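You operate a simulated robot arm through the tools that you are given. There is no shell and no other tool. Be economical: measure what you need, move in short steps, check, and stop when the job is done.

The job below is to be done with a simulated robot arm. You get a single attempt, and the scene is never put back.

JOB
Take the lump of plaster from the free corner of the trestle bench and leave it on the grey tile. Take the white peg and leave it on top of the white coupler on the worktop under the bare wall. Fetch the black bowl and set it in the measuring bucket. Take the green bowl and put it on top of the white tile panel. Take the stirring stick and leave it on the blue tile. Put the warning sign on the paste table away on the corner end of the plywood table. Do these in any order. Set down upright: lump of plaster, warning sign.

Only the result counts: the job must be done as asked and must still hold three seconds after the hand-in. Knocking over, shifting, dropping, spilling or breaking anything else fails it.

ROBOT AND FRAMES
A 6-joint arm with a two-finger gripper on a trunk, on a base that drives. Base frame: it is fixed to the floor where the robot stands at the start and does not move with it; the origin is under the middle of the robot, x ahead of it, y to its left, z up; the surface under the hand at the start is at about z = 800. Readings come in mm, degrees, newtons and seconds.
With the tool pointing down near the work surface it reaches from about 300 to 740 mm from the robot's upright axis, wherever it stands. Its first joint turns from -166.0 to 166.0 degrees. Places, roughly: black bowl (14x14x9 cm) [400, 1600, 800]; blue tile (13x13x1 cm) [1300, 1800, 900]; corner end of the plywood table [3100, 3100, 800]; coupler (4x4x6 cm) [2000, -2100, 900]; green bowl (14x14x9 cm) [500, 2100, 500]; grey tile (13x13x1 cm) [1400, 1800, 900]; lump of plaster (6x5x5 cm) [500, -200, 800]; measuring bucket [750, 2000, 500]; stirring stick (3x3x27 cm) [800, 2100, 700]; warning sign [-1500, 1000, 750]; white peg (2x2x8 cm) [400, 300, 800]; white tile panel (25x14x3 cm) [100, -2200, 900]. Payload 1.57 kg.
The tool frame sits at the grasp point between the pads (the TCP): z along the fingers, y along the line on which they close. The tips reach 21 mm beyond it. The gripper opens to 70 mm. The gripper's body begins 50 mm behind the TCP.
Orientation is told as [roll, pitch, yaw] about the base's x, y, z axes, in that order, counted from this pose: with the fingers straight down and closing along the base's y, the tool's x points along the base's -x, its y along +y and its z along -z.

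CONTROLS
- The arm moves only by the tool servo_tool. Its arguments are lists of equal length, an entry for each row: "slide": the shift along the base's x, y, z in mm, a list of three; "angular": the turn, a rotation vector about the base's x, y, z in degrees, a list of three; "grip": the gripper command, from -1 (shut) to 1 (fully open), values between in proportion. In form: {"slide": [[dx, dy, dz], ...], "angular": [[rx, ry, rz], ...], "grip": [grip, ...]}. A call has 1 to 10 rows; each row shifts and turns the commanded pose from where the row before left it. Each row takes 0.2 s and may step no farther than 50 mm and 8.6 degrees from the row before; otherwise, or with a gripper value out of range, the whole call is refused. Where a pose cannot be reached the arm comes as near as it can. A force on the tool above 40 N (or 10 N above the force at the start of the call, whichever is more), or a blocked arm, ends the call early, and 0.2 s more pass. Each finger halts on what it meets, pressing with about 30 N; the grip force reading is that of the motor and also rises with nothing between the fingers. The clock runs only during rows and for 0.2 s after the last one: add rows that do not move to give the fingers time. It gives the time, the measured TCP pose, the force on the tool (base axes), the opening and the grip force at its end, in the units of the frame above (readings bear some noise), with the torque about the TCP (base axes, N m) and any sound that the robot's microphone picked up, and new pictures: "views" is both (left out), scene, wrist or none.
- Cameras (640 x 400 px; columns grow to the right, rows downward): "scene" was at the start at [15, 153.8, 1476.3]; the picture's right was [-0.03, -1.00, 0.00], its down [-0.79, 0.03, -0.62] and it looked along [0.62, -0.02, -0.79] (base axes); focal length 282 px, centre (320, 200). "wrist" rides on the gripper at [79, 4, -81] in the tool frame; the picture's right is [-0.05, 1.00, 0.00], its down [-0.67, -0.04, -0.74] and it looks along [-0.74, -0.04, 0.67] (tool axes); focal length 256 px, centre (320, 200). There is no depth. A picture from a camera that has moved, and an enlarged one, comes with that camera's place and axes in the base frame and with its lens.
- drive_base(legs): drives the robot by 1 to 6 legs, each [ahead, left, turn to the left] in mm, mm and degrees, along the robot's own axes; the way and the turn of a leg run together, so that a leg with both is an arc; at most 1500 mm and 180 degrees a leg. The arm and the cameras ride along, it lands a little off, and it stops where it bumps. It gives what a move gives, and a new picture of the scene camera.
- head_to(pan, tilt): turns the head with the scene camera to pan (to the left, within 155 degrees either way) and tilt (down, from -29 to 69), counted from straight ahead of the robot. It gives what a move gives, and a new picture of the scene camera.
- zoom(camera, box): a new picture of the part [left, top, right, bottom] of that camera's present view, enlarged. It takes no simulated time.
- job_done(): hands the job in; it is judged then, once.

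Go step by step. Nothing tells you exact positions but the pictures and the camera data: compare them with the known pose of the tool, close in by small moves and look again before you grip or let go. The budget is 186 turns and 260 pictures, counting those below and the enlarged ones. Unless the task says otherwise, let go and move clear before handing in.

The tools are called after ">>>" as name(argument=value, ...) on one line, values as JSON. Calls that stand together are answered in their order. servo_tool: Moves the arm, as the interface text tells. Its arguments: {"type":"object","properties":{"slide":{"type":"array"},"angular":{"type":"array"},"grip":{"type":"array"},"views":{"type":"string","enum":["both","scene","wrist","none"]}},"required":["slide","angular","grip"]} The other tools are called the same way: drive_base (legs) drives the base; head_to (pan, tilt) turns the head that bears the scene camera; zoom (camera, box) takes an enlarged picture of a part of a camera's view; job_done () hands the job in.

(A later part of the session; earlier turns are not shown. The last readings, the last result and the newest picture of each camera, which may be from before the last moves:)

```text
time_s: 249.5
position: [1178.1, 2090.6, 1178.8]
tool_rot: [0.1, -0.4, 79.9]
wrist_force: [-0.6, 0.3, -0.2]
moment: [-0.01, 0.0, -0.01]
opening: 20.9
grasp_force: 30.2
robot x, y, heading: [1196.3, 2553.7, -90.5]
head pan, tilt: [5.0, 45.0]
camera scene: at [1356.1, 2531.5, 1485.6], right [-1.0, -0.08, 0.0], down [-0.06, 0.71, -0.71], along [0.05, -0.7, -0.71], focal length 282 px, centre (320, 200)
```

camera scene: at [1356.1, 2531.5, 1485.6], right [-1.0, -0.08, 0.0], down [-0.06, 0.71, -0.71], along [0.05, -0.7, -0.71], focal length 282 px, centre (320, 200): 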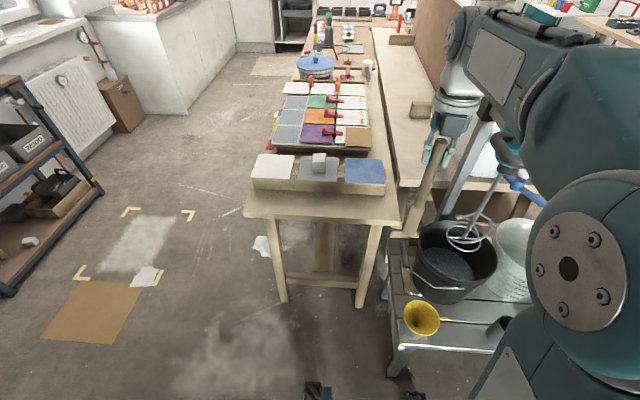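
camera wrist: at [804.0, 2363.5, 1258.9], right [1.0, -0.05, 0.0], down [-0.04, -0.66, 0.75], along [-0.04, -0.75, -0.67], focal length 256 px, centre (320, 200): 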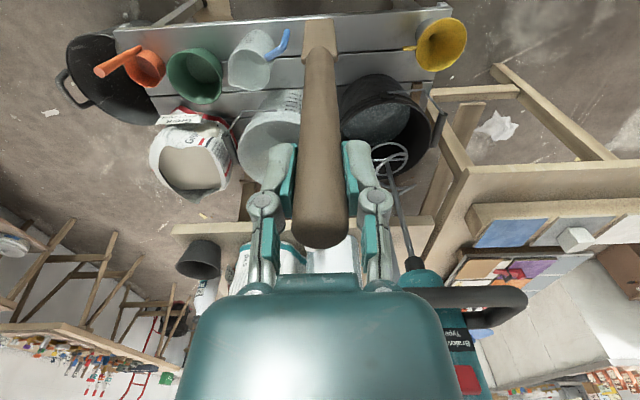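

>>> servo_tool(slide=[[20, 0, 0], [20, -10, 0], [15, -20, 0], [15, -20, 0], [15, -20, 0], [10, -20, 0], [5, -20, 0], [0, -20, 0], [0, -20, 0], [0, -20, 0]], angular=[[0, 0, 5], [0, 0, 5], [-8.3, 0, 0], [-8.3, 0, 0], [-8.3, 0, 0], [-8.3, 0, 0], [-8.3, 0, 0], [-8.3, 0, 0], [-8.3, 0, 0], [-8.3, 0, 0]], grip=[-1, -1, -1, -1, -1, -1, -1, -1, -1, -1])

```text
time_s: 251.7
position: [1311.0, 1923.7, 1177.2]
tool_rot: [-0.3, 66.0, 89.7]
wrist_force: [0.5, -0.5, 0.8]
moment: [0.06, 0.01, -0.02]
opening: 20.9
grasp_force: 29.8
out of reach, approached as far as the arm can: row 1, 2
robot x, y, heading: [1199.3, 2556.3, -90.7]
head pan, tilt: [5.0, 45.0]
camera scene: at [1357.0, 2531.3, 1485.5], right [-1.0, -0.08, 0.0], down [-0.06, 0.71, -0.71], along [0.05, -0.7, -0.71], focal length 282 px, centre (320, 200)
camera wrist: at [1305.6, 1965.0, 1282.0], right [-1.0, 0.02, -0.05], down [0.04, 0.95, -0.31], along [0.04, -0.31, -0.95], focal length 256 px, centre (320, 200)
```

scene: 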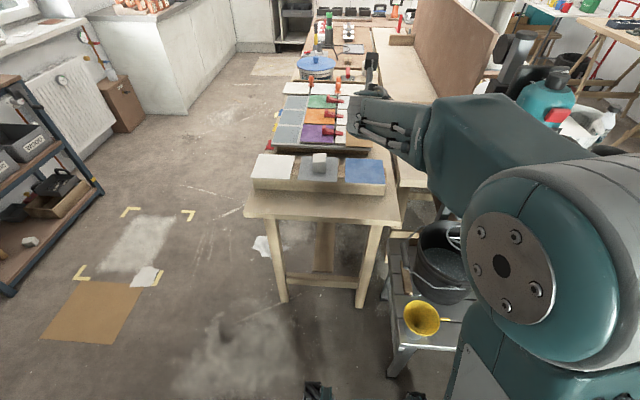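
wrist: 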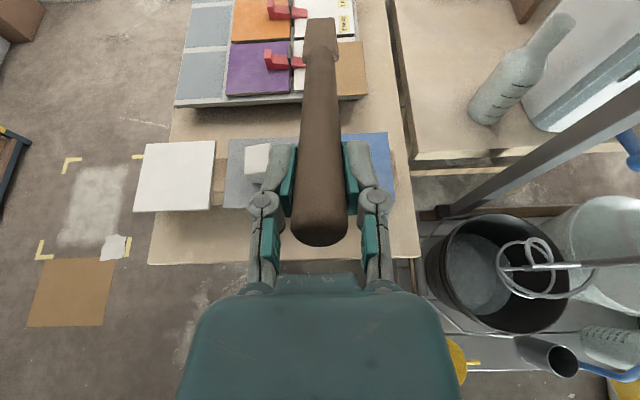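

Blue tile centre is about (1266,1779). Finishing the pitch while shifting over.

>>> servo_tool(slide=[[-12, -15, -10], [-12, -15, -10], [-12, -10, -10], [0, 0, -10], [0, 0, 0]], angular=[[-8, 0, 0], [-8, 0, 0], [-7, 0, 0], [0, 0, 0], [0, 0, 0]], grip=[-1, -1, -1, -1, -1], views="wrist")

```text
time_s: 252.9
position: [1276.1, 1889.2, 1141.2]
tool_rot: [1.7, 85.4, 90.5]
wrist_force: [0.0, 0.0, -0.8]
moment: [0.06, 0.0, 0.01]
opening: 21.0
grasp_force: 29.8
out of reach, approached as far as the arm can: row 1
robot x, y, heading: [1194.6, 2552.4, -90.4]
head pan, tilt: [5.0, 45.0]
camera wrist: at [1272.1, 1963.6, 1227.0], right [-1.0, 0.02, -0.05], down [0.05, 0.79, -0.61], along [0.03, -0.61, -0.79], focal length 256 px, centre (320, 200)
```

wrist: 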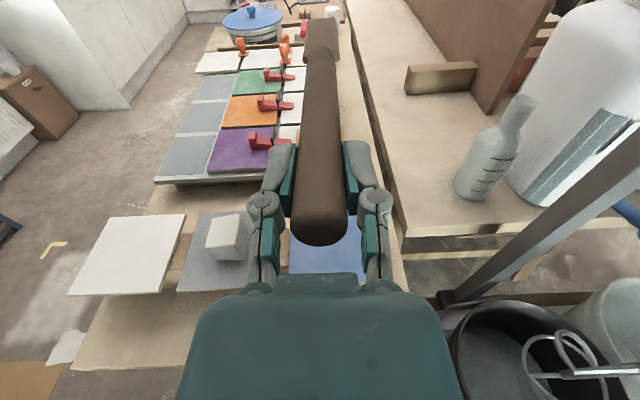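

>>> servo_tool(slide=[[-4, 0, -35], [0, 0, -40], [0, 0, -40], [0, 0, -40], [0, 0, -20], [0, 0, 0]], angular=[[-2, 0, 0], [-2, 0, 0], [0, 0, 0], [0, 0, 0], [0, 0, 0], [0, 0, 0]], grip=[-1, -1, -1, -1, -1, -1])

```text
time_s: 254.3
position: [1290.4, 1891.1, 968.4]
tool_rot: [6.4, 89.4, 94.6]
wrist_force: [-0.6, 0.5, -0.9]
moment: [0.04, 0.01, -0.01]
opening: 20.8
grasp_force: 29.9
out of reach, approached as far as the arm can: row 2, 3, 4
robot x, y, heading: [1196.5, 2555.6, -90.5]
head pan, tilt: [5.0, 45.0]
camera scene: at [1357.0, 2530.7, 1485.5], right [-1.0, -0.08, 0.0], down [-0.06, 0.71, -0.71], along [0.05, -0.7, -0.71], focal length 282 px, centre (320, 200)
camera wrist: at [1287.6, 1971.7, 1049.0], right [-1.0, 0.03, -0.05], down [0.06, 0.75, -0.66], along [0.02, -0.66, -0.75], focal length 256 px, centre (320, 200)
```

scene: 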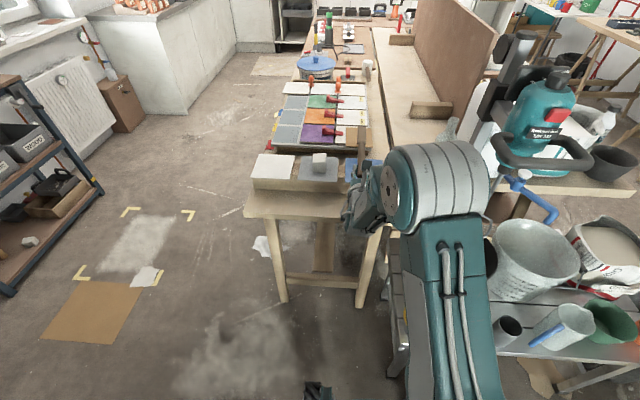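
wrist: 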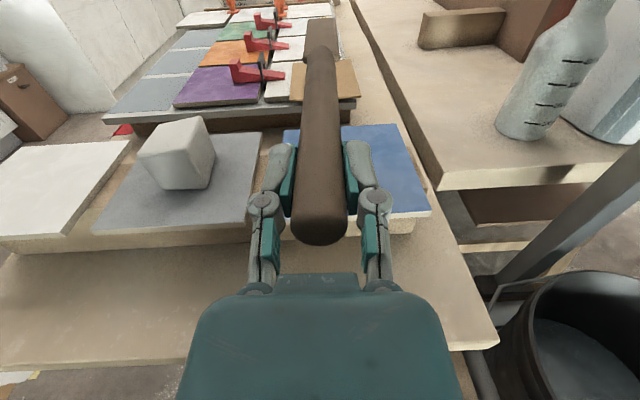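

>>> drive_base(legs=[[0, -24, 0]])

>>> servo_tool(slide=[[0, 0, -20], [0, 0, -20], [0, 0, -10], [0, 0, 0]], angular=[[0, 0, 0], [0, 0, 0], [0, 0, 0], [0, 0, 0]], grip=[-1, -1, -1, -1])

```text
time_s: 255.1
position: [1279.2, 1891.5, 968.5]
tool_rot: [41.4, 89.1, 129.9]
wrist_force: [1.6, 0.2, 0.0]
moment: [0.04, 0.01, -0.09]
opening: 20.8
grasp_force: 30.5
robot x, y, heading: [1174.7, 2552.2, -90.6]
head pan, tilt: [5.0, 45.0]
camera scene: at [1346.1, 2530.8, 1484.5], right [-1.0, -0.08, 0.01], down [-0.06, 0.71, -0.71], along [0.05, -0.7, -0.71], focal length 282 px, centre (320, 200)
```

scene: 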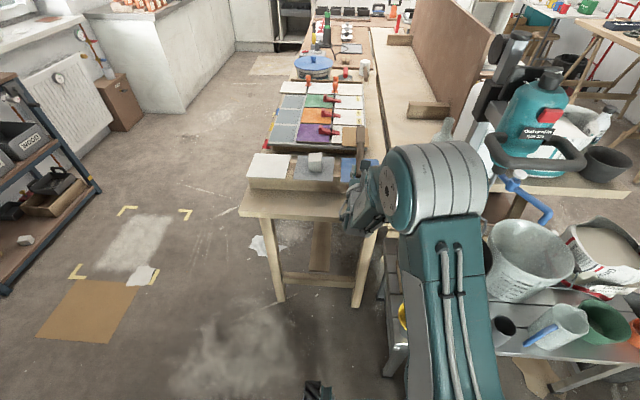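

```text
time_s: 256.1
position: [1272.0, 1892.3, 918.9]
tool_rot: [11.3, 89.4, 99.4]
wrist_force: [0.4, -1.4, -0.5]
moment: [0.05, 0.03, 0.04]
opening: 20.8
grasp_force: 29.6
robot x, y, heading: [1176.9, 2557.3, -90.5]
head pan, tilt: [5.0, 45.0]
camera scene: at [1338.0, 2530.9, 1485.4], right [-1.0, -0.08, 0.0], down [-0.06, 0.71, -0.71], along [0.05, -0.7, -0.71], focal length 282 px, centre (320, 200)
camera wrist: at [1270.9, 1972.4, 999.7], right [-1.0, 0.03, -0.05], down [0.06, 0.75, -0.66], along [0.02, -0.66, -0.75], focal length 256 px, centre (320, 200)
```

scene: 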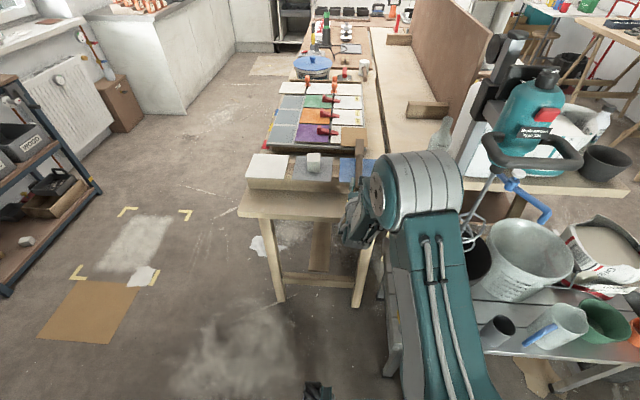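
wrist: 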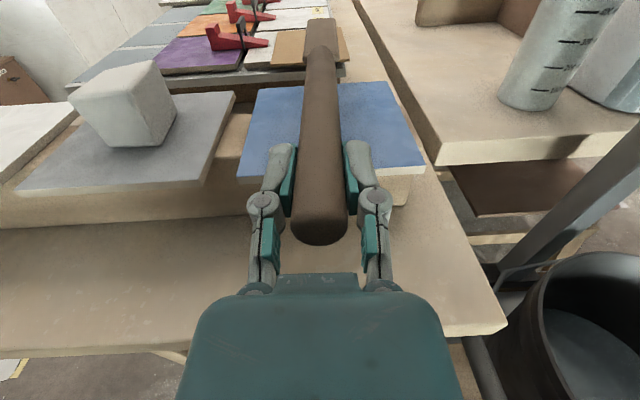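

>>> servo_tool(slide=[[0, 0, -8], [0, 0, -6], [0, 0, -5], [0, 0, 0]], angular=[[0, 0, 0], [0, 0, 0], [0, 0, 0], [0, 0, 0]], grip=[-1, -1, -1, -1], views="wrist")

```text
time_s: 257.1
position: [1274.1, 1891.3, 900.0]
tool_rot: [15.5, 89.4, 103.6]
wrist_force: [0.2, -1.0, -0.1]
moment: [0.07, 0.0, 0.0]
opening: 20.9
grasp_force: 29.7
robot x, y, heading: [1176.5, 2553.7, -90.5]
head pan, tilt: [5.0, 45.0]
camera wrist: at [1272.0, 1972.3, 980.4], right [-1.0, 0.03, -0.05], down [0.06, 0.75, -0.66], along [0.01, -0.66, -0.75], focal length 256 px, centre (320, 200)
```

wrist: 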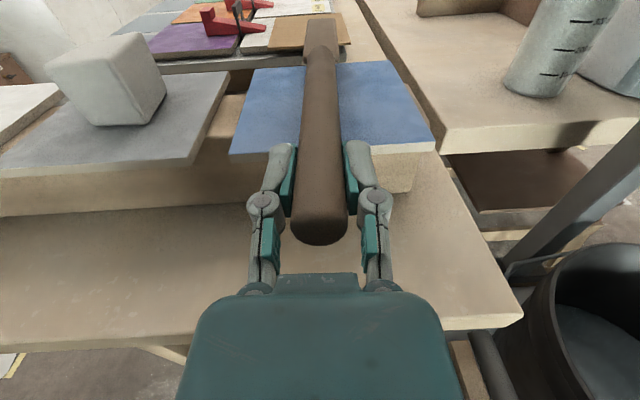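

>>> servo_tool(slide=[[0, 0, -3], [0, 0, -3], [0, 0, -3], [0, 0, 0]], angular=[[0, 0, 0], [0, 0, 0], [0, 0, 0], [0, 0, 0]], grip=[-1, -1, -1, -1], views="wrist")

```text
time_s: 258.1
position: [1274.9, 1891.5, 891.6]
tool_rot: [17.9, 89.4, 106.0]
wrist_force: [-0.1, -0.5, 2.7]
moment: [-0.4, -0.01, -0.02]
opening: 21.1
grasp_force: 29.9
robot x, y, heading: [1178.4, 2550.9, -90.4]
head pan, tilt: [5.0, 45.0]
camera wrist: at [1272.9, 1972.3, 972.1], right [-1.0, 0.04, -0.05], down [0.06, 0.75, -0.66], along [0.01, -0.66, -0.75], focal length 256 px, centre (320, 200)
```

wrist: 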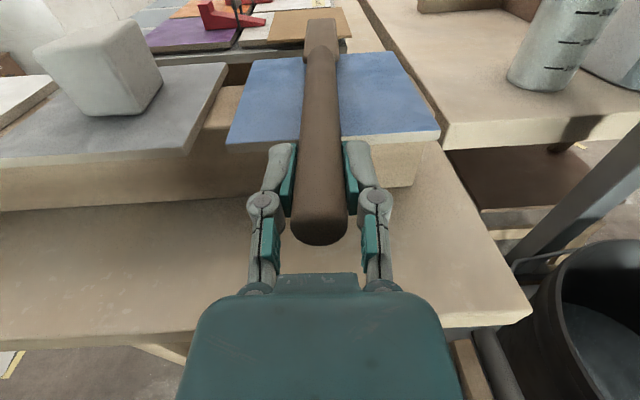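

>>> servo_tool(slide=[[0, 0, -2], [0, 0, -2], [0, 0, 0]], angular=[[0, 0, 0], [0, 0, 0], [0, 0, 0]], grip=[-1, -1, -1], views="none")

```text
time_s: 258.9
position: [1275.9, 1892.0, 889.1]
tool_rot: [18.2, 89.3, 106.1]
wrist_force: [0.5, 1.9, 11.0]
moment: [-0.19, -0.01, 0.01]
opening: 20.9
grasp_force: 30.6
robot x, y, heading: [1173.6, 2554.6, -90.4]
head pan, tilt: [5.0, 45.0]
```

Stick is lying flat on the tile. Releasing and backing off.

>>> servo_tool(slide=[[0, 0, 1], [0, 0, 0], [0, 0, 0]], angular=[[0, 0, 0], [0, 0, 0], [0, 0, 0]], grip=[-1, 0.3, 0.3], views="wrist")

```text
time_s: 259.7
position: [1274.3, 1892.0, 888.1]
tool_rot: [15.4, 89.3, 103.3]
wrist_force: [0.0, 1.0, -0.6]
moment: [-0.01, 0.0, 0.03]
opening: 45.2
grasp_force: 0.1
robot x, y, heading: [1173.4, 2555.9, -90.5]
head pan, tilt: [5.0, 45.0]
camera wrist: at [1272.7, 1972.6, 967.9], right [-1.0, 0.04, -0.05], down [0.06, 0.75, -0.66], along [0.01, -0.66, -0.75], focal length 256 px, centre (320, 200)
```

wrist: 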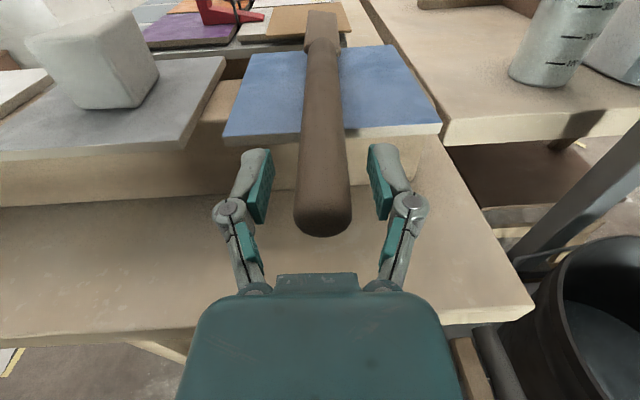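

Stick rests on the blue tile. Backing out and folding back to tool-down.

>>> servo_tool(slide=[[0, 25, 0], [0, 35, 0], [0, 35, 5], [0, 20, 40], [0, 10, 45], [0, 0, 50], [0, 0, 50], [0, 0, 40], [0, 0, 30]], angular=[[0, 0, 0], [0, 0, 0], [0, 0, 0], [0, 0, 0], [0, 0, 0], [8, 0, 0], [8.5, 0, 0], [8.5, 0, 0], [8.5, 0, 0]], grip=[0.3, 0.3, 0.3, 0.3, 0.3, 0.3, 0.3, 0.3, 0.3])

```text
time_s: 261.7
position: [1266.6, 2007.8, 1164.9]
tool_rot: [15.6, 60.0, 104.2]
wrist_force: [1.1, 1.9, -2.7]
moment: [-0.2, 0.05, -0.04]
opening: 45.7
grasp_force: 0.0
robot x, y, heading: [1173.8, 2552.3, -90.9]
head pan, tilt: [5.0, 45.0]
camera scene: at [1336.9, 2532.0, 1485.6], right [-1.0, -0.08, 0.0], down [-0.06, 0.71, -0.71], along [0.06, -0.7, -0.71], focal length 282 px, centre (320, 200)
camera wrist: at [1276.6, 2040.4, 1272.3], right [-1.0, 0.01, 0.09], down [-0.01, 0.97, -0.22], along [-0.09, -0.22, -0.97], focal length 256 px, centre (320, 200)
```

scene: 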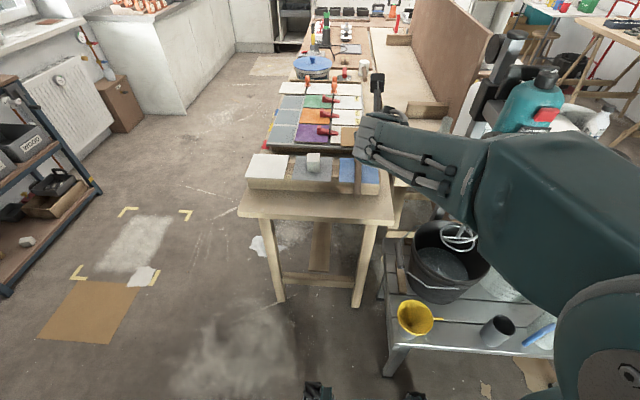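
wrist: 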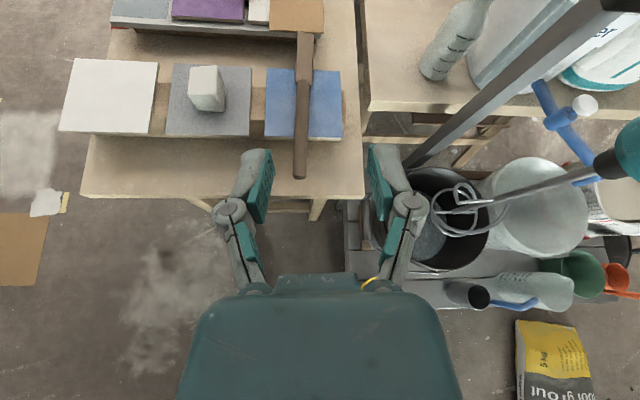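

>>> servo_tool(slide=[[0, 10, 0], [0, 10, 0], [0, 10, 0], [0, 10, 0], [0, 10, 0], [-10, 10, 0], [-10, 10, 0], [-10, 10, 0], [-10, 10, 0], [-10, 10, 0]], angular=[[8.5, 0, 0], [8.5, 0, 0], [8.5, 0, 0], [8.5, 0, 0], [8.5, 0, 0], [8.5, 0, 0], [8, 0, 0], [0, -3, -6], [0, 0, -8.5], [0, 0, -8.5]], grip=[1, 1, 1, 1, 1, 1, 1, 1, 1, 1], views="none")

>>> servo_tool(slide=[[0, 0, 0], [0, 0, 0], [0, 0, 0], [0, 0, 0], [0, 0, 0], [0, 0, 0], [0, 0, 0], [0, 0, 0], [0, 0, 0], [0, 0, 0]], angular=[[0, 0, -8.5], [0, 0, -8.5], [0, 0, -8.5], [0, 0, -8.5], [0, 0, -8.5], [0, 0, -8.5], [0, 0, -8.5], [0, 0, -8.5], [0, 0, -8.5], [0, 0, -8.5]], grip=[1, 1, 1, 1, 1, 1, 1, 1, 1, 1], views="none")

>>> servo_tool(slide=[[0, 0, 0], [0, 0, 0], [0, 0, 0], [0, 0, 0], [0, 0, 0], [0, 0, 0], [0, 0, 0], [0, 0, 0]], angular=[[0, 0, -8.5], [0, 0, -8.5], [0, 0, -8.5], [0, 0, -8.5], [0, 0, -8.5], [0, 0, -8.5], [0, 0, -8.5], [0, 0, -8.5]], grip=[1, 1, 1, 1, 1, 1, 1, 1], views="none")

```text
time_s: 263.9
position: [1223.3, 2117.3, 1148.6]
tool_rot: [-1.2, -3.2, 67.1]
wrist_force: [0.6, -0.2, -1.2]
moment: [-0.01, -0.02, 0.0]
opening: 69.9
grasp_force: 0.0
robot x, y, heading: [1176.1, 2551.0, -90.0]
head pan, tilt: [5.0, 45.0]
```

```text
time_s: 266.1
position: [1223.9, 2117.3, 1148.2]
tool_rot: [-1.4, -3.0, -17.7]
wrist_force: [-1.0, 0.6, 0.3]
moment: [-0.01, 0.02, -0.03]
opening: 70.0
grasp_force: 0.1
robot x, y, heading: [1177.4, 2556.4, -90.4]
head pan, tilt: [5.0, 45.0]
```

```text
time_s: 267.9
position: [1222.8, 2117.1, 1149.2]
tool_rot: [-1.5, -3.0, -85.9]
wrist_force: [-0.3, 0.6, -0.1]
moment: [0.0, -0.02, 0.03]
opening: 69.9
grasp_force: 0.1
robot x, y, heading: [1179.4, 2556.2, -90.2]
head pan, tilt: [5.0, 45.0]
```

Now the green bowl. Straightening the tool and driving in front of it.

>>> servo_tool(slide=[[-20, 20, 0], [-20, 10, 0]], angular=[[3.1, -1.3, 0], [0, 0, -4.3]], grip=[1, 1], views="none")

>>> drive_base(legs=[[-190, 0, 0], [0, -580, 0]])

>>> head_to(pan=0, tilt=52)

>>> zoom(camera="scene", box=[280, 130, 480, 260])

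```text
time_s: 268.5
position: [1183.9, 2147.2, 1148.1]
tool_rot: [0.1, -0.1, -90.1]
wrist_force: [-0.2, -0.5, -0.4]
moment: [-0.02, 0.0, 0.0]
opening: 70.1
grasp_force: 0.0
robot x, y, heading: [1174.4, 2554.3, -90.5]
head pan, tilt: [5.0, 45.0]
```

```text
time_s: 273.0
position: [612.3, 2343.2, 1149.1]
tool_rot: [-0.1, -0.1, -90.4]
wrist_force: [0.8, 0.4, -0.1]
moment: [0.0, 0.01, 0.01]
opening: 70.0
grasp_force: 0.1
robot x, y, heading: [601.0, 2746.6, -90.8]
head pan, tilt: [5.0, 45.0]
camera scene: at [767.7, 2726.8, 1485.1], right [-1.0, -0.07, 0.0], down [-0.06, 0.71, -0.71], along [0.05, -0.7, -0.71], focal length 282 px, centre (320, 200)
```

scene: 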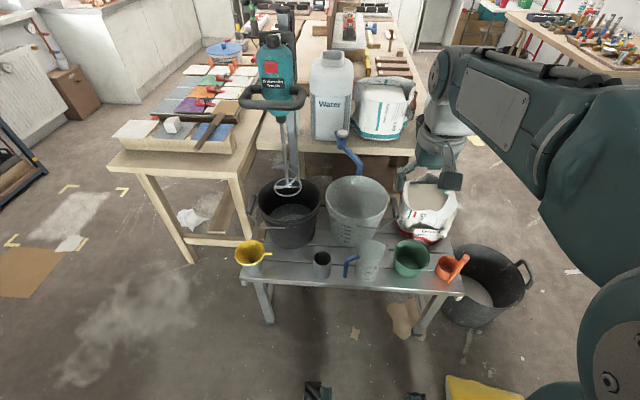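

```text
time_s: 273.6
position: [611.5, 2342.0, 1147.8]
tool_rot: [0.0, 0.0, -90.3]
wrist_force: [0.3, -0.2, -0.2]
moment: [-0.01, 0.03, 0.0]
opening: 70.0
grasp_force: 0.0
robot x, y, heading: [602.7, 2747.4, -90.7]
head pan, tilt: [0.0, 52.0]
camera scene: at [758.8, 2732.8, 1475.9], right [-1.0, 0.01, 0.0], down [0.01, 0.79, -0.62], along [-0.01, -0.62, -0.79], focal length 282 px, centre (320, 200)
```

scene: 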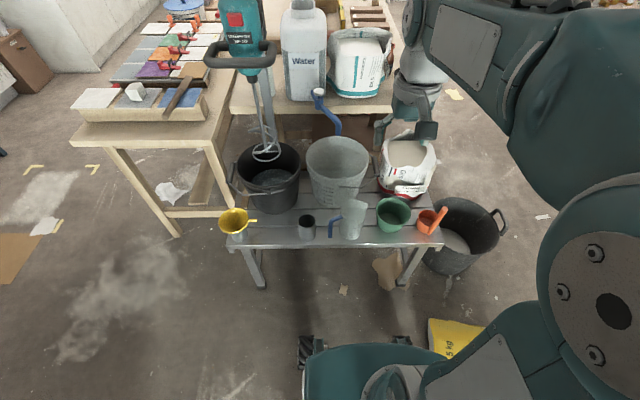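

```text
3.08 times, centred on (380, 195) of scene
camera zoom: at [758.8, 2732.8, 1475.9], right [-1.0, 0.01, 0.0], down [0.01, 0.79, -0.62], along [-0.01, -0.62, -0.79], focal length 869 px, centre (135, 215)
```

zoom: 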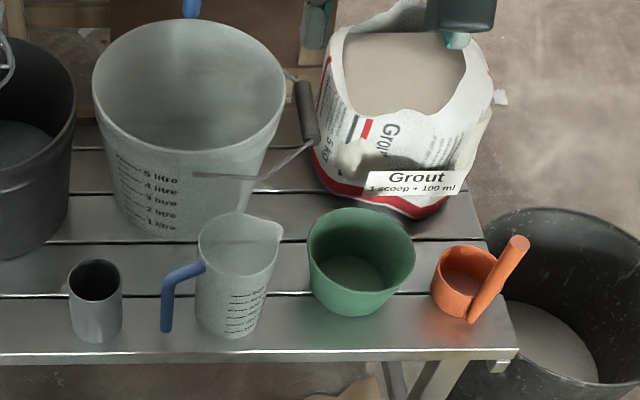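

Bowl rim centre is about (465,2094), radius 68, rim z≈590. I'll pinch the near wall, fingers closing along y.

>>> servo_tool(slide=[[-14, -15, -30], [-14, -15, -30], [-14, -15, -30], [-14, -15, -30], [-14, -15, -30], [-14, -15, -30], [-14, -15, -30], [-14, -15, -30], [-14, -15, -30], [-14, -15, -30]], angular=[[0, 0, 8.5], [0, 0, 8.5], [0, 0, 8.5], [0, 0, 8.5], [0, 0, 8.5], [0, 0, 8.5], [0, 0, 8.5], [0, 0, 8.5], [0, 0, 8.5], [0, 0, 8.5]], grip=[1, 1, 1, 1, 1, 1, 1, 1, 1, 1], views="none")

>>> servo_tool(slide=[[-6, -20, -35], [0, -15, -35], [0, 0, -35], [0, 0, -20]], angular=[[0, 0, 5], [-6, 0, 0], [-6, 0, 0], [0, 0, 0]], grip=[0.5, 0.5, 0.5, 0.5])

```text
time_s: 275.8
position: [468.6, 2193.5, 849.3]
tool_rot: [0.1, -0.2, -5.1]
wrist_force: [0.1, -0.9, -1.1]
moment: [-0.02, -0.01, 0.01]
opening: 69.9
grasp_force: 0.0
robot x, y, heading: [604.3, 2751.7, -90.8]
head pan, tilt: [0.0, 52.0]
```

```text
time_s: 276.8
position: [462.8, 2157.8, 723.9]
tool_rot: [-11.8, -0.2, -0.2]
wrist_force: [0.3, 0.3, 0.6]
moment: [-0.01, 0.0, 0.01]
opening: 52.6
grasp_force: 0.1
robot x, y, heading: [607.5, 2751.9, -90.7]
head pan, tilt: [0.0, 52.0]
camera scene: at [755.7, 2731.6, 1476.1], right [-1.0, 0.01, 0.0], down [0.01, 0.79, -0.61], along [-0.01, -0.61, -0.79], focal length 282 px, centre (320, 200)
camera wrist: at [382.0, 2178.5, 801.3], right [0.06, 0.98, -0.21], down [0.66, 0.12, 0.74], along [0.75, -0.18, -0.64], focal length 256 px, centre (320, 200)
```

scene: 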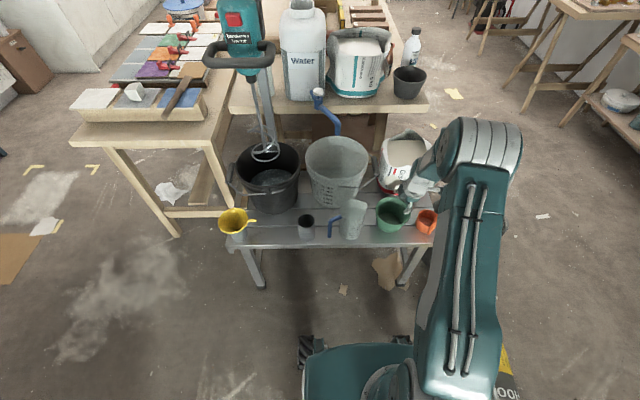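
wrist: 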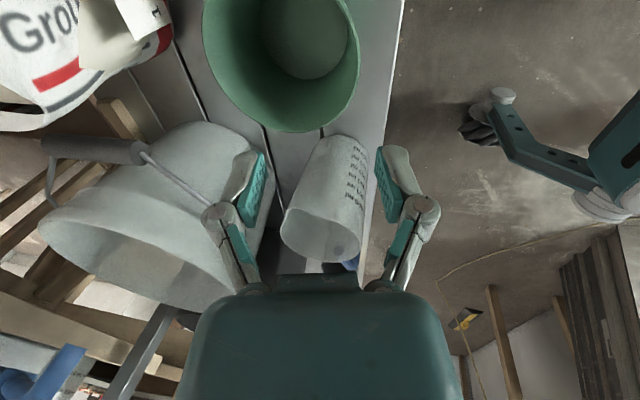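

>>> servo_tool(slide=[[0, 6, -45], [0, 0, -40], [0, -4, -35], [0, -4, -20]], angular=[[0, 0, 0], [0, 0, 0], [0, 0, 0], [0, 0, 0]], grip=[0.5, 0.5, 0.5, 0.5], views="wrist")

```text
time_s: 277.8
position: [463.0, 2155.4, 582.9]
tool_rot: [-11.8, -0.1, -0.1]
wrist_force: [0.4, 0.3, 0.2]
moment: [0.04, 0.03, -0.01]
opening: 52.6
grasp_force: 0.1
robot x, y, heading: [605.2, 2749.3, -90.8]
head pan, tilt: [0.0, 52.0]
camera wrist: at [382.5, 2176.7, 660.7], right [0.06, 0.98, -0.2], down [0.66, 0.12, 0.74], along [0.75, -0.18, -0.64], focal length 256 px, centre (320, 200)
```

wrist: 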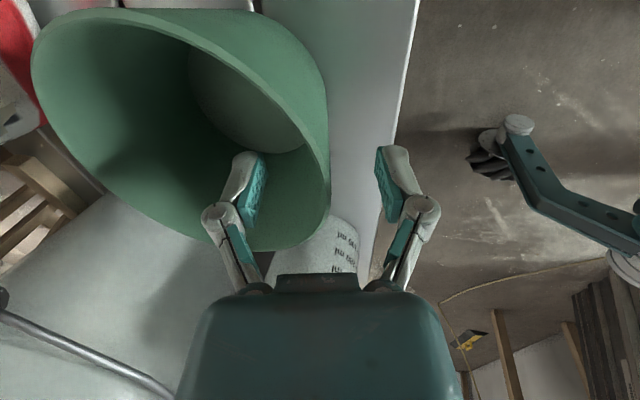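

>>> servo_tool(slide=[[0, -1, -8], [0, 0, 0], [0, 0, 0], [0, 0, 0], [0, 0, 0]], angular=[[0, 0, 0], [0, 0, 0], [0, 0, 0], [0, 0, 0], [0, 0, 0]], grip=[0.5, -1, -1, -1, -1], views="wrist")

>>> servo_tool(slide=[[0, 0, 20], [0, 0, 30], [0, 0, 30]], angular=[[0, 0, 0], [0, 0, 0], [0, 0, 0]], grip=[-1, -1, -1])

```text
time_s: 279.0
position: [462.2, 2154.1, 576.6]
tool_rot: [-11.9, -0.2, -0.2]
wrist_force: [1.6, -1.0, 12.0]
moment: [-0.43, 0.34, 0.1]
opening: 6.3
grasp_force: 30.1
robot x, y, heading: [601.0, 2753.3, -90.6]
head pan, tilt: [0.0, 52.0]
camera wrist: at [382.3, 2175.2, 654.0], right [0.06, 0.98, -0.21], down [0.66, 0.12, 0.74], along [0.74, -0.18, -0.64], focal length 256 px, centre (320, 200)
```

wrist: 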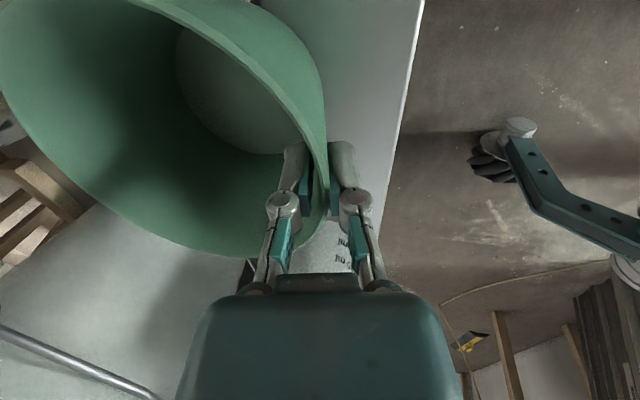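

```text
time_s: 279.8
position: [462.4, 2154.9, 655.8]
tool_rot: [-11.8, -0.3, -0.3]
wrist_force: [0.3, -0.7, -1.6]
moment: [0.11, 0.0, -0.02]
opening: 6.1
grasp_force: 30.3
robot x, y, heading: [603.1, 2749.6, -90.6]
head pan, tilt: [0.0, 52.0]
camera scene: at [755.6, 2731.3, 1476.1], right [-1.0, 0.01, 0.0], down [0.01, 0.79, -0.61], along [-0.01, -0.61, -0.79], focal length 282 px, centre (320, 200)
camera wrist: at [381.5, 2175.9, 733.6], right [0.06, 0.98, -0.2], down [0.66, 0.11, 0.74], along [0.75, -0.18, -0.64], focal length 256 px, centre (320, 200)
```

scene: 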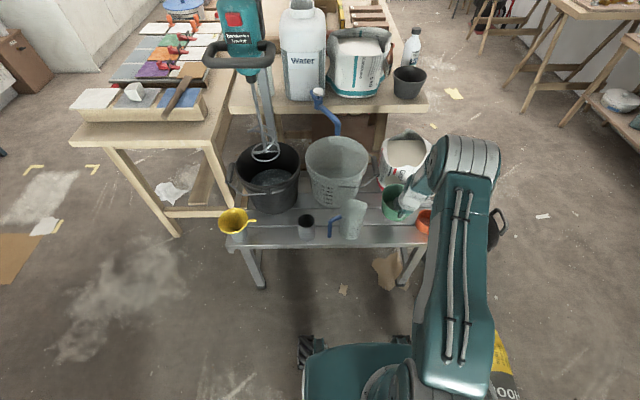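
wrist: 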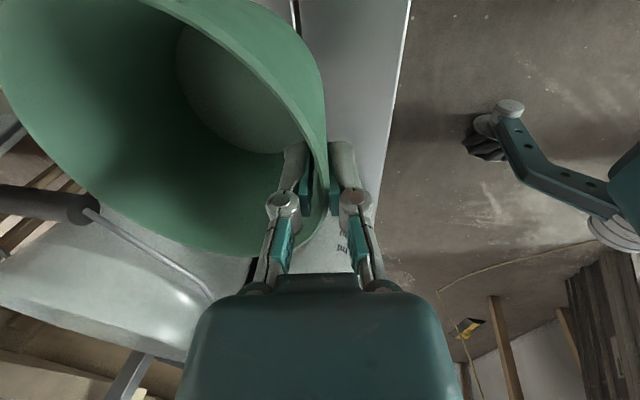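

Green bowl is held. Lifting it to carry height.

>>> servo_tool(slide=[[0, 0, 45], [0, 0, 45], [0, 5, 45], [5, 15, 45], [5, 15, 45], [5, 15, 45], [10, 15, 45], [10, 15, 45], [10, 15, 45], [10, 15, 30]], angular=[[0, 0, 0], [0, 0, 0], [0, 0, 0], [0, 0, 0], [0, 0, 0], [0, 0, 0], [0, 0, 0], [0, 0, 0], [0, 0, 0], [0, 0, 0]], grip=[-1, -1, -1, -1, -1, -1, -1, -1, -1, -1], views="wrist")

```text
time_s: 282.0
position: [519.2, 2264.0, 1090.6]
tool_rot: [-11.8, -0.3, -0.3]
wrist_force: [-0.5, 0.1, -1.4]
moment: [0.07, -0.01, -0.03]
opening: 5.8
grasp_force: 29.7
robot x, y, heading: [599.7, 2749.9, -90.8]
head pan, tilt: [0.0, 52.0]
camera wrist: at [438.8, 2285.1, 1168.4], right [0.06, 0.98, -0.2], down [0.66, 0.11, 0.74], along [0.75, -0.18, -0.64], focal length 256 px, centre (320, 200)
```

wrist: 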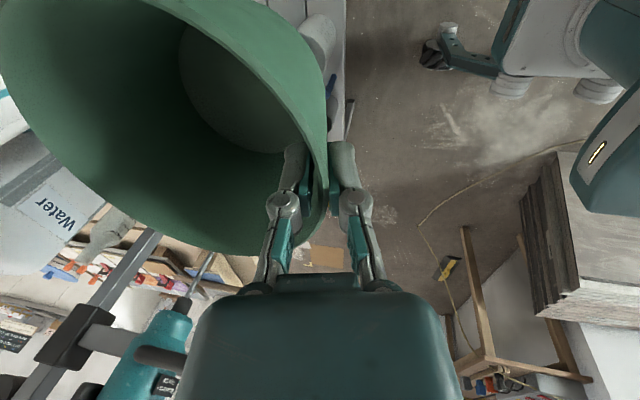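

>>> drive_base(legs=[[0, 740, 0], [0, 740, 0], [1400, 0, 0], [1400, 0, 0]])

>>> drive_base(legs=[[1330, 0, 0.5], [0, -1000, 0], [0, -900, 0]])

>>> head_to(pan=0, tilt=45)

```text
time_s: 288.2
position: [1695.7, 2280.7, 1100.3]
tool_rot: [-12.2, 2.2, 7.1]
wrist_force: [-0.4, 0.1, -2.1]
moment: [0.09, -0.07, 0.02]
opening: 6.0
grasp_force: 30.0
robot x, y, heading: [1675.7, 2766.9, -83.5]
head pan, tilt: [0.0, 52.0]
stopped in leg 2: the robot was blocked; the commanded pose is now the measured one
camera scene: at [1815.9, 2764.6, 1477.5], right [-0.99, -0.11, -0.01], down [-0.08, 0.78, -0.61], along [0.07, -0.61, -0.79], focal length 282 px, centre (320, 200)
```

scene: 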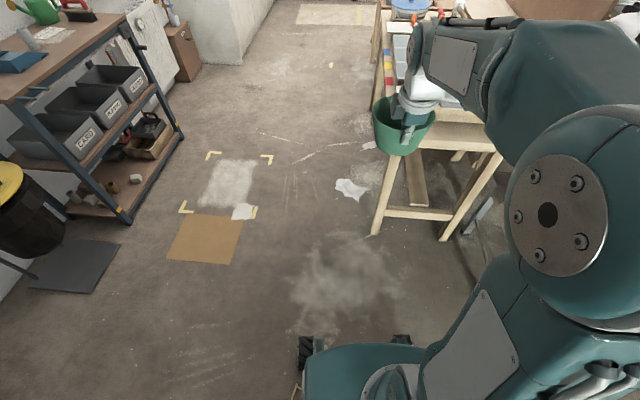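

```text
time_s: 292.3
position: [1664.9, 1571.4, 1092.5]
tool_rot: [-11.9, 1.8, 0.6]
wrist_force: [0.3, 0.7, -0.2]
moment: [0.04, 0.01, -0.02]
opening: 6.2
grasp_force: 30.0
robot x, y, heading: [1701.5, 2068.4, -90.0]
head pan, tilt: [0.0, 52.0]
stopped in leg 1: the robot was blocked; the commanded pose is now the measured one
camera scene: at [1861.1, 2060.2, 1476.0], right [-1.0, 0.0, 0.0], down [0.0, 0.79, -0.62], along [0.0, -0.62, -0.79], focal length 282 px, centre (320, 200)
```

scene: 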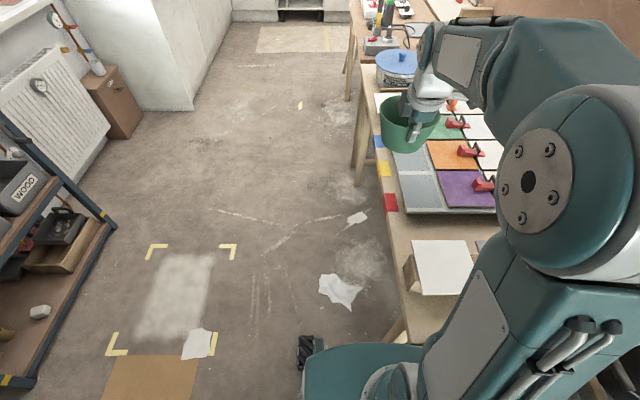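

```text
time_s: 293.0
position: [1667.5, 1572.8, 1094.5]
tool_rot: [-12.1, 1.9, 0.5]
wrist_force: [0.3, -0.2, -1.6]
moment: [0.12, -0.05, -0.01]
opening: 6.2
grasp_force: 29.9
robot x, y, heading: [1706.8, 2066.9, -89.9]
head pan, tilt: [0.0, 45.0]
camera scene: at [1861.1, 2055.4, 1485.3], right [-1.0, 0.0, 0.0], down [0.0, 0.7, -0.71], along [0.0, -0.71, -0.7], focal length 282 px, centre (320, 200)
```

scene: 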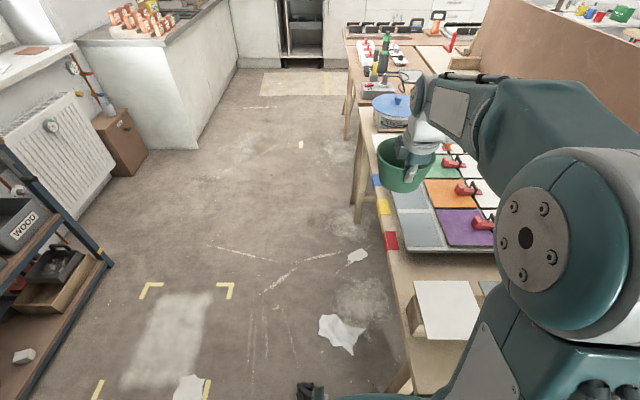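

The base got blocked twice: by the plywood table leg, then the tile table corner. Backing off and checking that the tiles are unaffected.

>>> drive_base(legs=[[-180, 0, 0], [0, 350, 0]])

>>> head_to(pan=-50, tilt=35)

>>> zoom(camera="scene", box=[80, 80, 400, 280])

>>> head_to(pan=140, tilt=35)

```text
time_s: 296.3
position: [2008.6, 1745.3, 1092.3]
tool_rot: [-11.9, 1.7, 0.5]
wrist_force: [-0.2, 0.1, -1.6]
moment: [0.08, -0.04, 0.0]
opening: 5.9
grasp_force: 29.7
robot x, y, heading: [2047.8, 2244.3, -90.1]
head pan, tilt: [0.0, 45.0]
camera scene: at [2198.7, 2222.9, 1486.0], right [-1.0, 0.0, 0.0], down [0.0, 0.71, -0.71], along [0.0, -0.71, -0.71], focal length 282 px, centre (320, 200)
```

scene: 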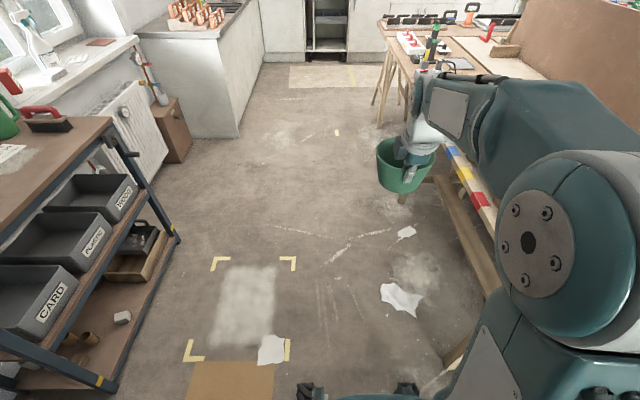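

```text
time_s: 297.5
position: [2012.6, 1745.5, 1092.9]
tool_rot: [-11.8, 1.8, 0.5]
wrist_force: [-0.4, -0.4, -1.7]
moment: [0.07, 0.0, -0.01]
opening: 5.9
grasp_force: 29.8
robot x, y, heading: [2049.7, 2245.2, -89.8]
head pan, tilt: [-50.0, 35.0]
camera scene: at [2135.8, 2247.6, 1500.5], right [-0.64, 0.77, 0.0], down [0.44, 0.37, -0.82], along [-0.63, -0.53, -0.57], focal length 282 px, centre (320, 200)
```

scene: 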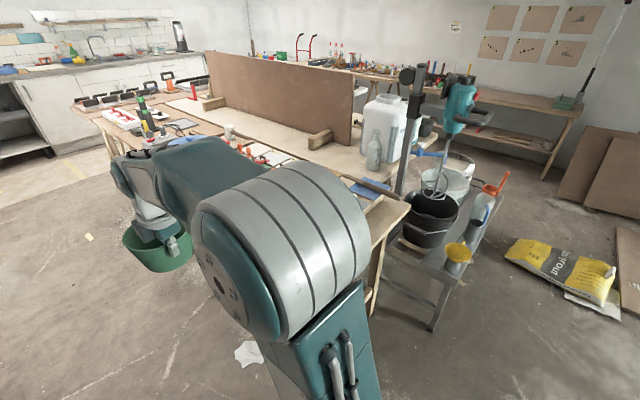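

```text
2.00 times, centred on (240, 180) of scene
camera zoom: at [2135.8, 2247.6, 1500.5], right [-0.64, 0.77, 0.0], down [0.44, 0.37, -0.82], along [-0.63, -0.53, -0.57], focal length 565 px, centre (480, 240)
```

zoom: 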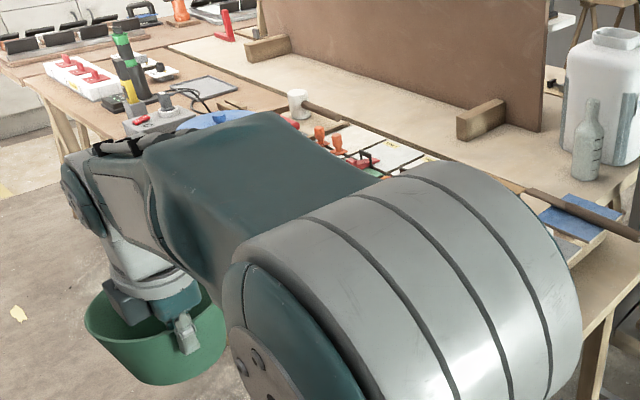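

```text
time_s: 300.3
position: [2012.7, 1746.1, 1092.2]
tool_rot: [-11.8, 1.9, 0.6]
wrist_force: [-0.8, 0.1, -1.9]
moment: [0.08, 0.01, 0.04]
opening: 6.1
grasp_force: 30.0
robot x, y, heading: [2050.1, 2243.5, -89.9]
head pan, tilt: [140.0, 35.0]
camera scene: at [2259.5, 2371.6, 1500.5], right [0.76, -0.64, 0.0], down [-0.37, -0.44, -0.82], along [0.53, 0.63, -0.57], focal length 282 px, centre (320, 200)
```

scene: 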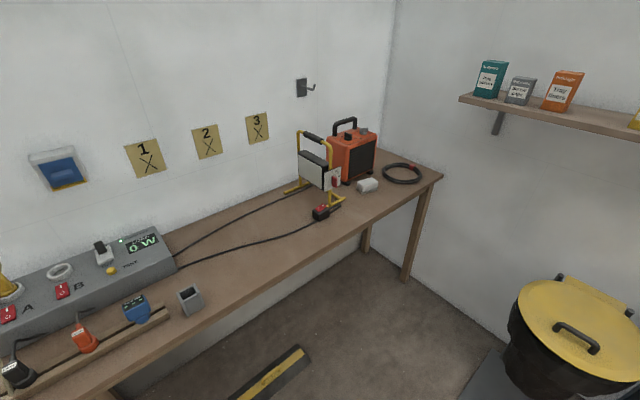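

Stick and tile look fine. Continuing the drive down the aisle to the counter.

>>> drive_base(legs=[[1300, 0, 0], [1300, 0, 0], [1030, 0, 0]])

>>> drive_base(legs=[[0, -1000, 0], [0, -900, 0]])

>>> head_to(pan=0, tilt=42)

```text
time_s: 317.9
position: [2045.8, -1883.5, 1092.3]
tool_rot: [-11.8, 1.9, 1.5]
wrist_force: [-0.5, -0.7, -1.4]
moment: [0.13, -0.04, 0.0]
opening: 6.1
grasp_force: 29.6
robot x, y, heading: [2074.6, -1386.3, -89.1]
head pan, tilt: [140.0, 35.0]
camera scene: at [2281.7, -1253.4, 1500.6], right [0.78, -0.63, 0.0], down [-0.36, -0.44, -0.82], along [0.52, 0.64, -0.57], focal length 282 px, centre (320, 200)
```

scene: 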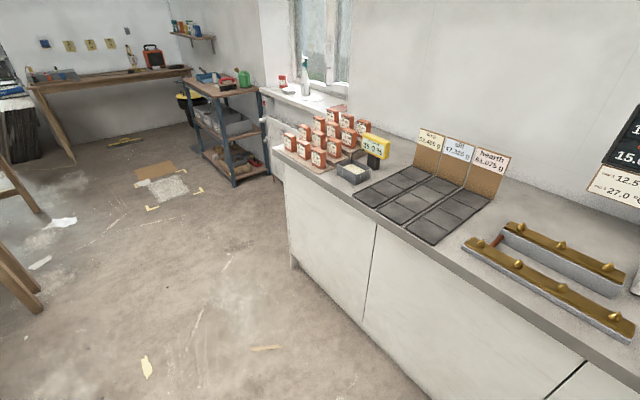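

```text
time_s: 327.5
position: [148.3, -1935.3, 1093.0]
tool_rot: [-11.8, 2.0, 2.3]
wrist_force: [-0.3, 1.0, -1.6]
moment: [0.1, -0.01, 0.01]
opening: 5.8
grasp_force: 30.3
robot x, y, heading: [162.9, -1433.2, -88.4]
head pan, tilt: [140.0, 35.0]
camera scene: at [375.9, -1301.6, 1500.2], right [0.79, -0.62, 0.0], down [-0.36, -0.45, -0.82], along [0.51, 0.64, -0.57], focal length 282 px, centre (320, 200)
```

scene: 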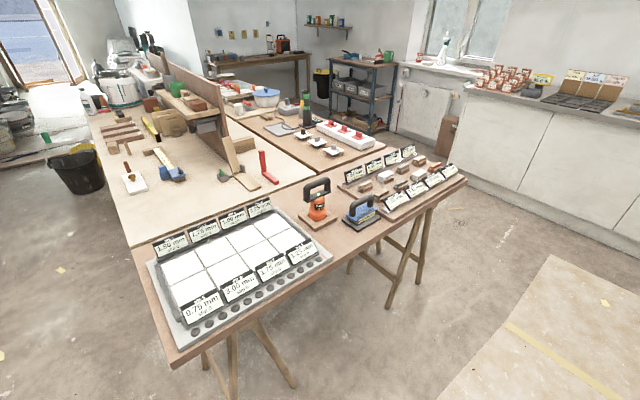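

```text
time_s: 329.7
position: [144.9, -1934.7, 1092.7]
tool_rot: [-11.8, 1.9, 2.3]
wrist_force: [0.5, -0.4, -1.1]
moment: [0.09, 0.0, -0.02]
opening: 6.2
grasp_force: 30.1
robot x, y, heading: [166.8, -1435.0, -88.3]
head pan, tilt: [0.0, 42.0]
camera scene: at [321.5, -1454.5, 1489.9], right [-1.0, -0.03, 0.0], down [-0.02, 0.67, -0.74], along [0.02, -0.74, -0.67], focal length 282 px, centre (320, 200)
```

scene: 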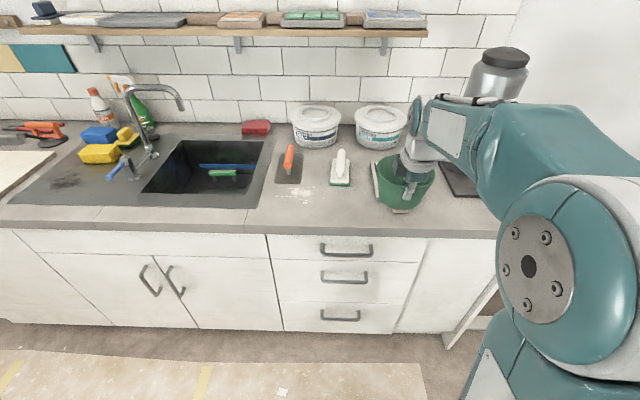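

>>> servo_tool(slide=[[40, 0, 10], [40, 0, 10], [40, 0, 10], [40, 0, 0]], angular=[[0, 0, 0], [0, 0, 0], [0, 0, 0], [0, 0, 0]], grip=[-1, -1, -1, -1], views="none")

>>> head_to(pan=-12, tilt=40)

>>> zoom(camera="scene", box=[240, 110, 440, 240])

```text
time_s: 330.7
position: [307.3, -1936.1, 1123.0]
tool_rot: [-11.8, 2.0, 2.3]
wrist_force: [-0.4, 0.7, -1.2]
moment: [0.07, 0.03, 0.02]
opening: 5.5
grasp_force: 30.1
robot x, y, heading: [167.6, -1432.4, -88.7]
head pan, tilt: [0.0, 42.0]
```

```text
time_s: 331.4
position: [304.6, -1935.7, 1122.2]
tool_rot: [-11.8, 1.9, 2.3]
wrist_force: [0.5, -0.9, -0.8]
moment: [0.12, 0.01, 0.0]
opening: 6.0
grasp_force: 30.6
robot x, y, heading: [169.0, -1436.4, -88.3]
head pan, tilt: [-12.0, 40.0]
camera scene: at [304.5, -1454.6, 1492.8], right [-0.98, 0.18, 0.0], down [0.11, 0.63, -0.77], along [-0.14, -0.75, -0.64], focal length 282 px, centre (320, 200)
```

scene: 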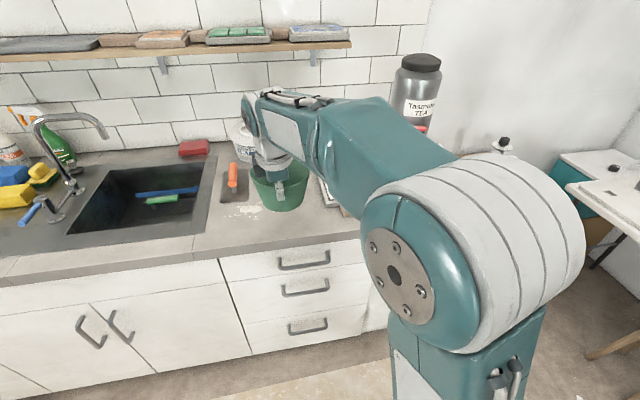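

```text
3.08 times, centred on (340, 175) of scene
camera zoom: at [304.5, -1454.6, 1492.8], right [-0.98, 0.18, 0.0], down [0.11, 0.63, -0.77], along [-0.14, -0.75, -0.64], focal length 869 px, centre (258, 277)
```

zoom: 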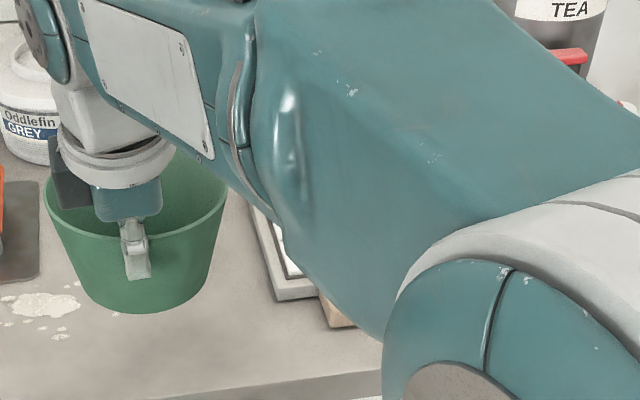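

>>> servo_tool(slide=[[-48, 0, 0], [-48, 0, 0], [-48, 0, 0], [-48, 0, 0], [-48, 0, 0], [-48, 0, 0], [-48, 0, 0], [-48, 0, 0], [-48, 20, 0]], angular=[[0, 0, 0], [0, 0, 0], [0, 0, 0], [0, 0, 0], [0, 0, 0], [0, 0, 0], [0, 0, 0], [0, 0, 0], [0, 0, 0]], grip=[-1, -1, -1, -1, -1, -1, -1, -1, -1], views="none")

>>> zoom(camera="scene", box=[240, 110, 440, 240])

```text
refused: row 9 steps farther than a row can; nothing moved
```

```text
3.08 times, centred on (340, 175) of scene
camera zoom: at [304.5, -1454.6, 1492.8], right [-0.98, 0.18, 0.0], down [0.11, 0.63, -0.77], along [-0.14, -0.75, -0.64], focal length 869 px, centre (258, 277)
```

zoom: 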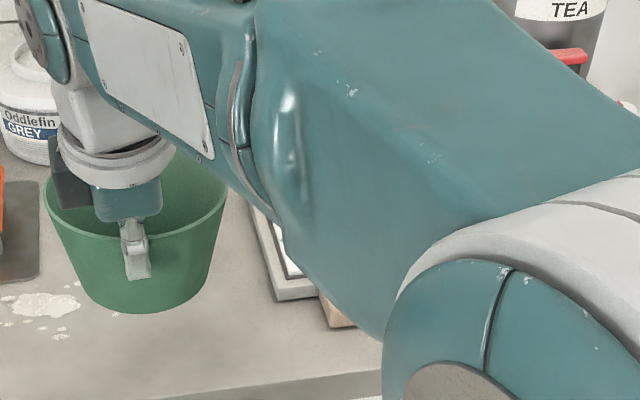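

>>> servo_tool(slide=[[-48, 0, 0], [-48, 0, 0], [-48, 0, 0], [-48, 0, 0], [-48, 0, 0], [-48, 0, 0], [-48, 0, 0], [-48, 0, 0]], angular=[[0, 0, 0], [0, 0, 0], [0, 0, 0], [0, 0, 0], [0, 0, 0], [0, 0, 0], [0, 0, 0], [0, 0, 0]], grip=[-1, -1, -1, -1, -1, -1, -1, -1], views="none")

>>> zoom(camera="scene", box=[240, 110, 440, 240])

```text
time_s: 333.2
position: [-81.5, -1934.5, 1122.7]
tool_rot: [-11.9, 1.7, 2.4]
wrist_force: [0.4, -0.6, -2.1]
moment: [0.09, -0.02, 0.0]
opening: 6.0
grasp_force: 30.1
robot x, y, heading: [165.3, -1434.1, -88.2]
head pan, tilt: [-12.0, 40.0]
```

```text
3.08 times, centred on (340, 175) of scene
camera zoom: at [300.6, -1454.7, 1493.1], right [-0.98, 0.18, 0.0], down [0.12, 0.63, -0.77], along [-0.14, -0.75, -0.64], focal length 869 px, centre (258, 277)
```

zoom: 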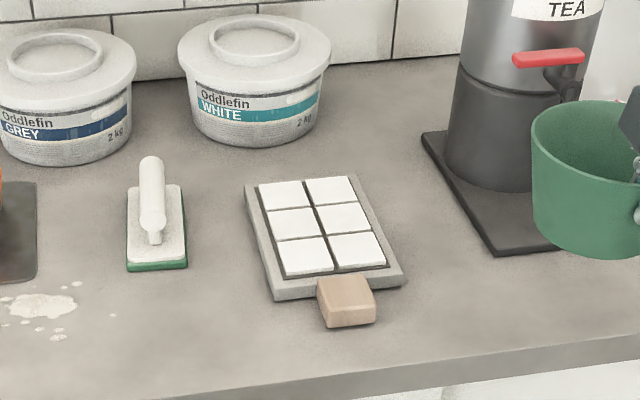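

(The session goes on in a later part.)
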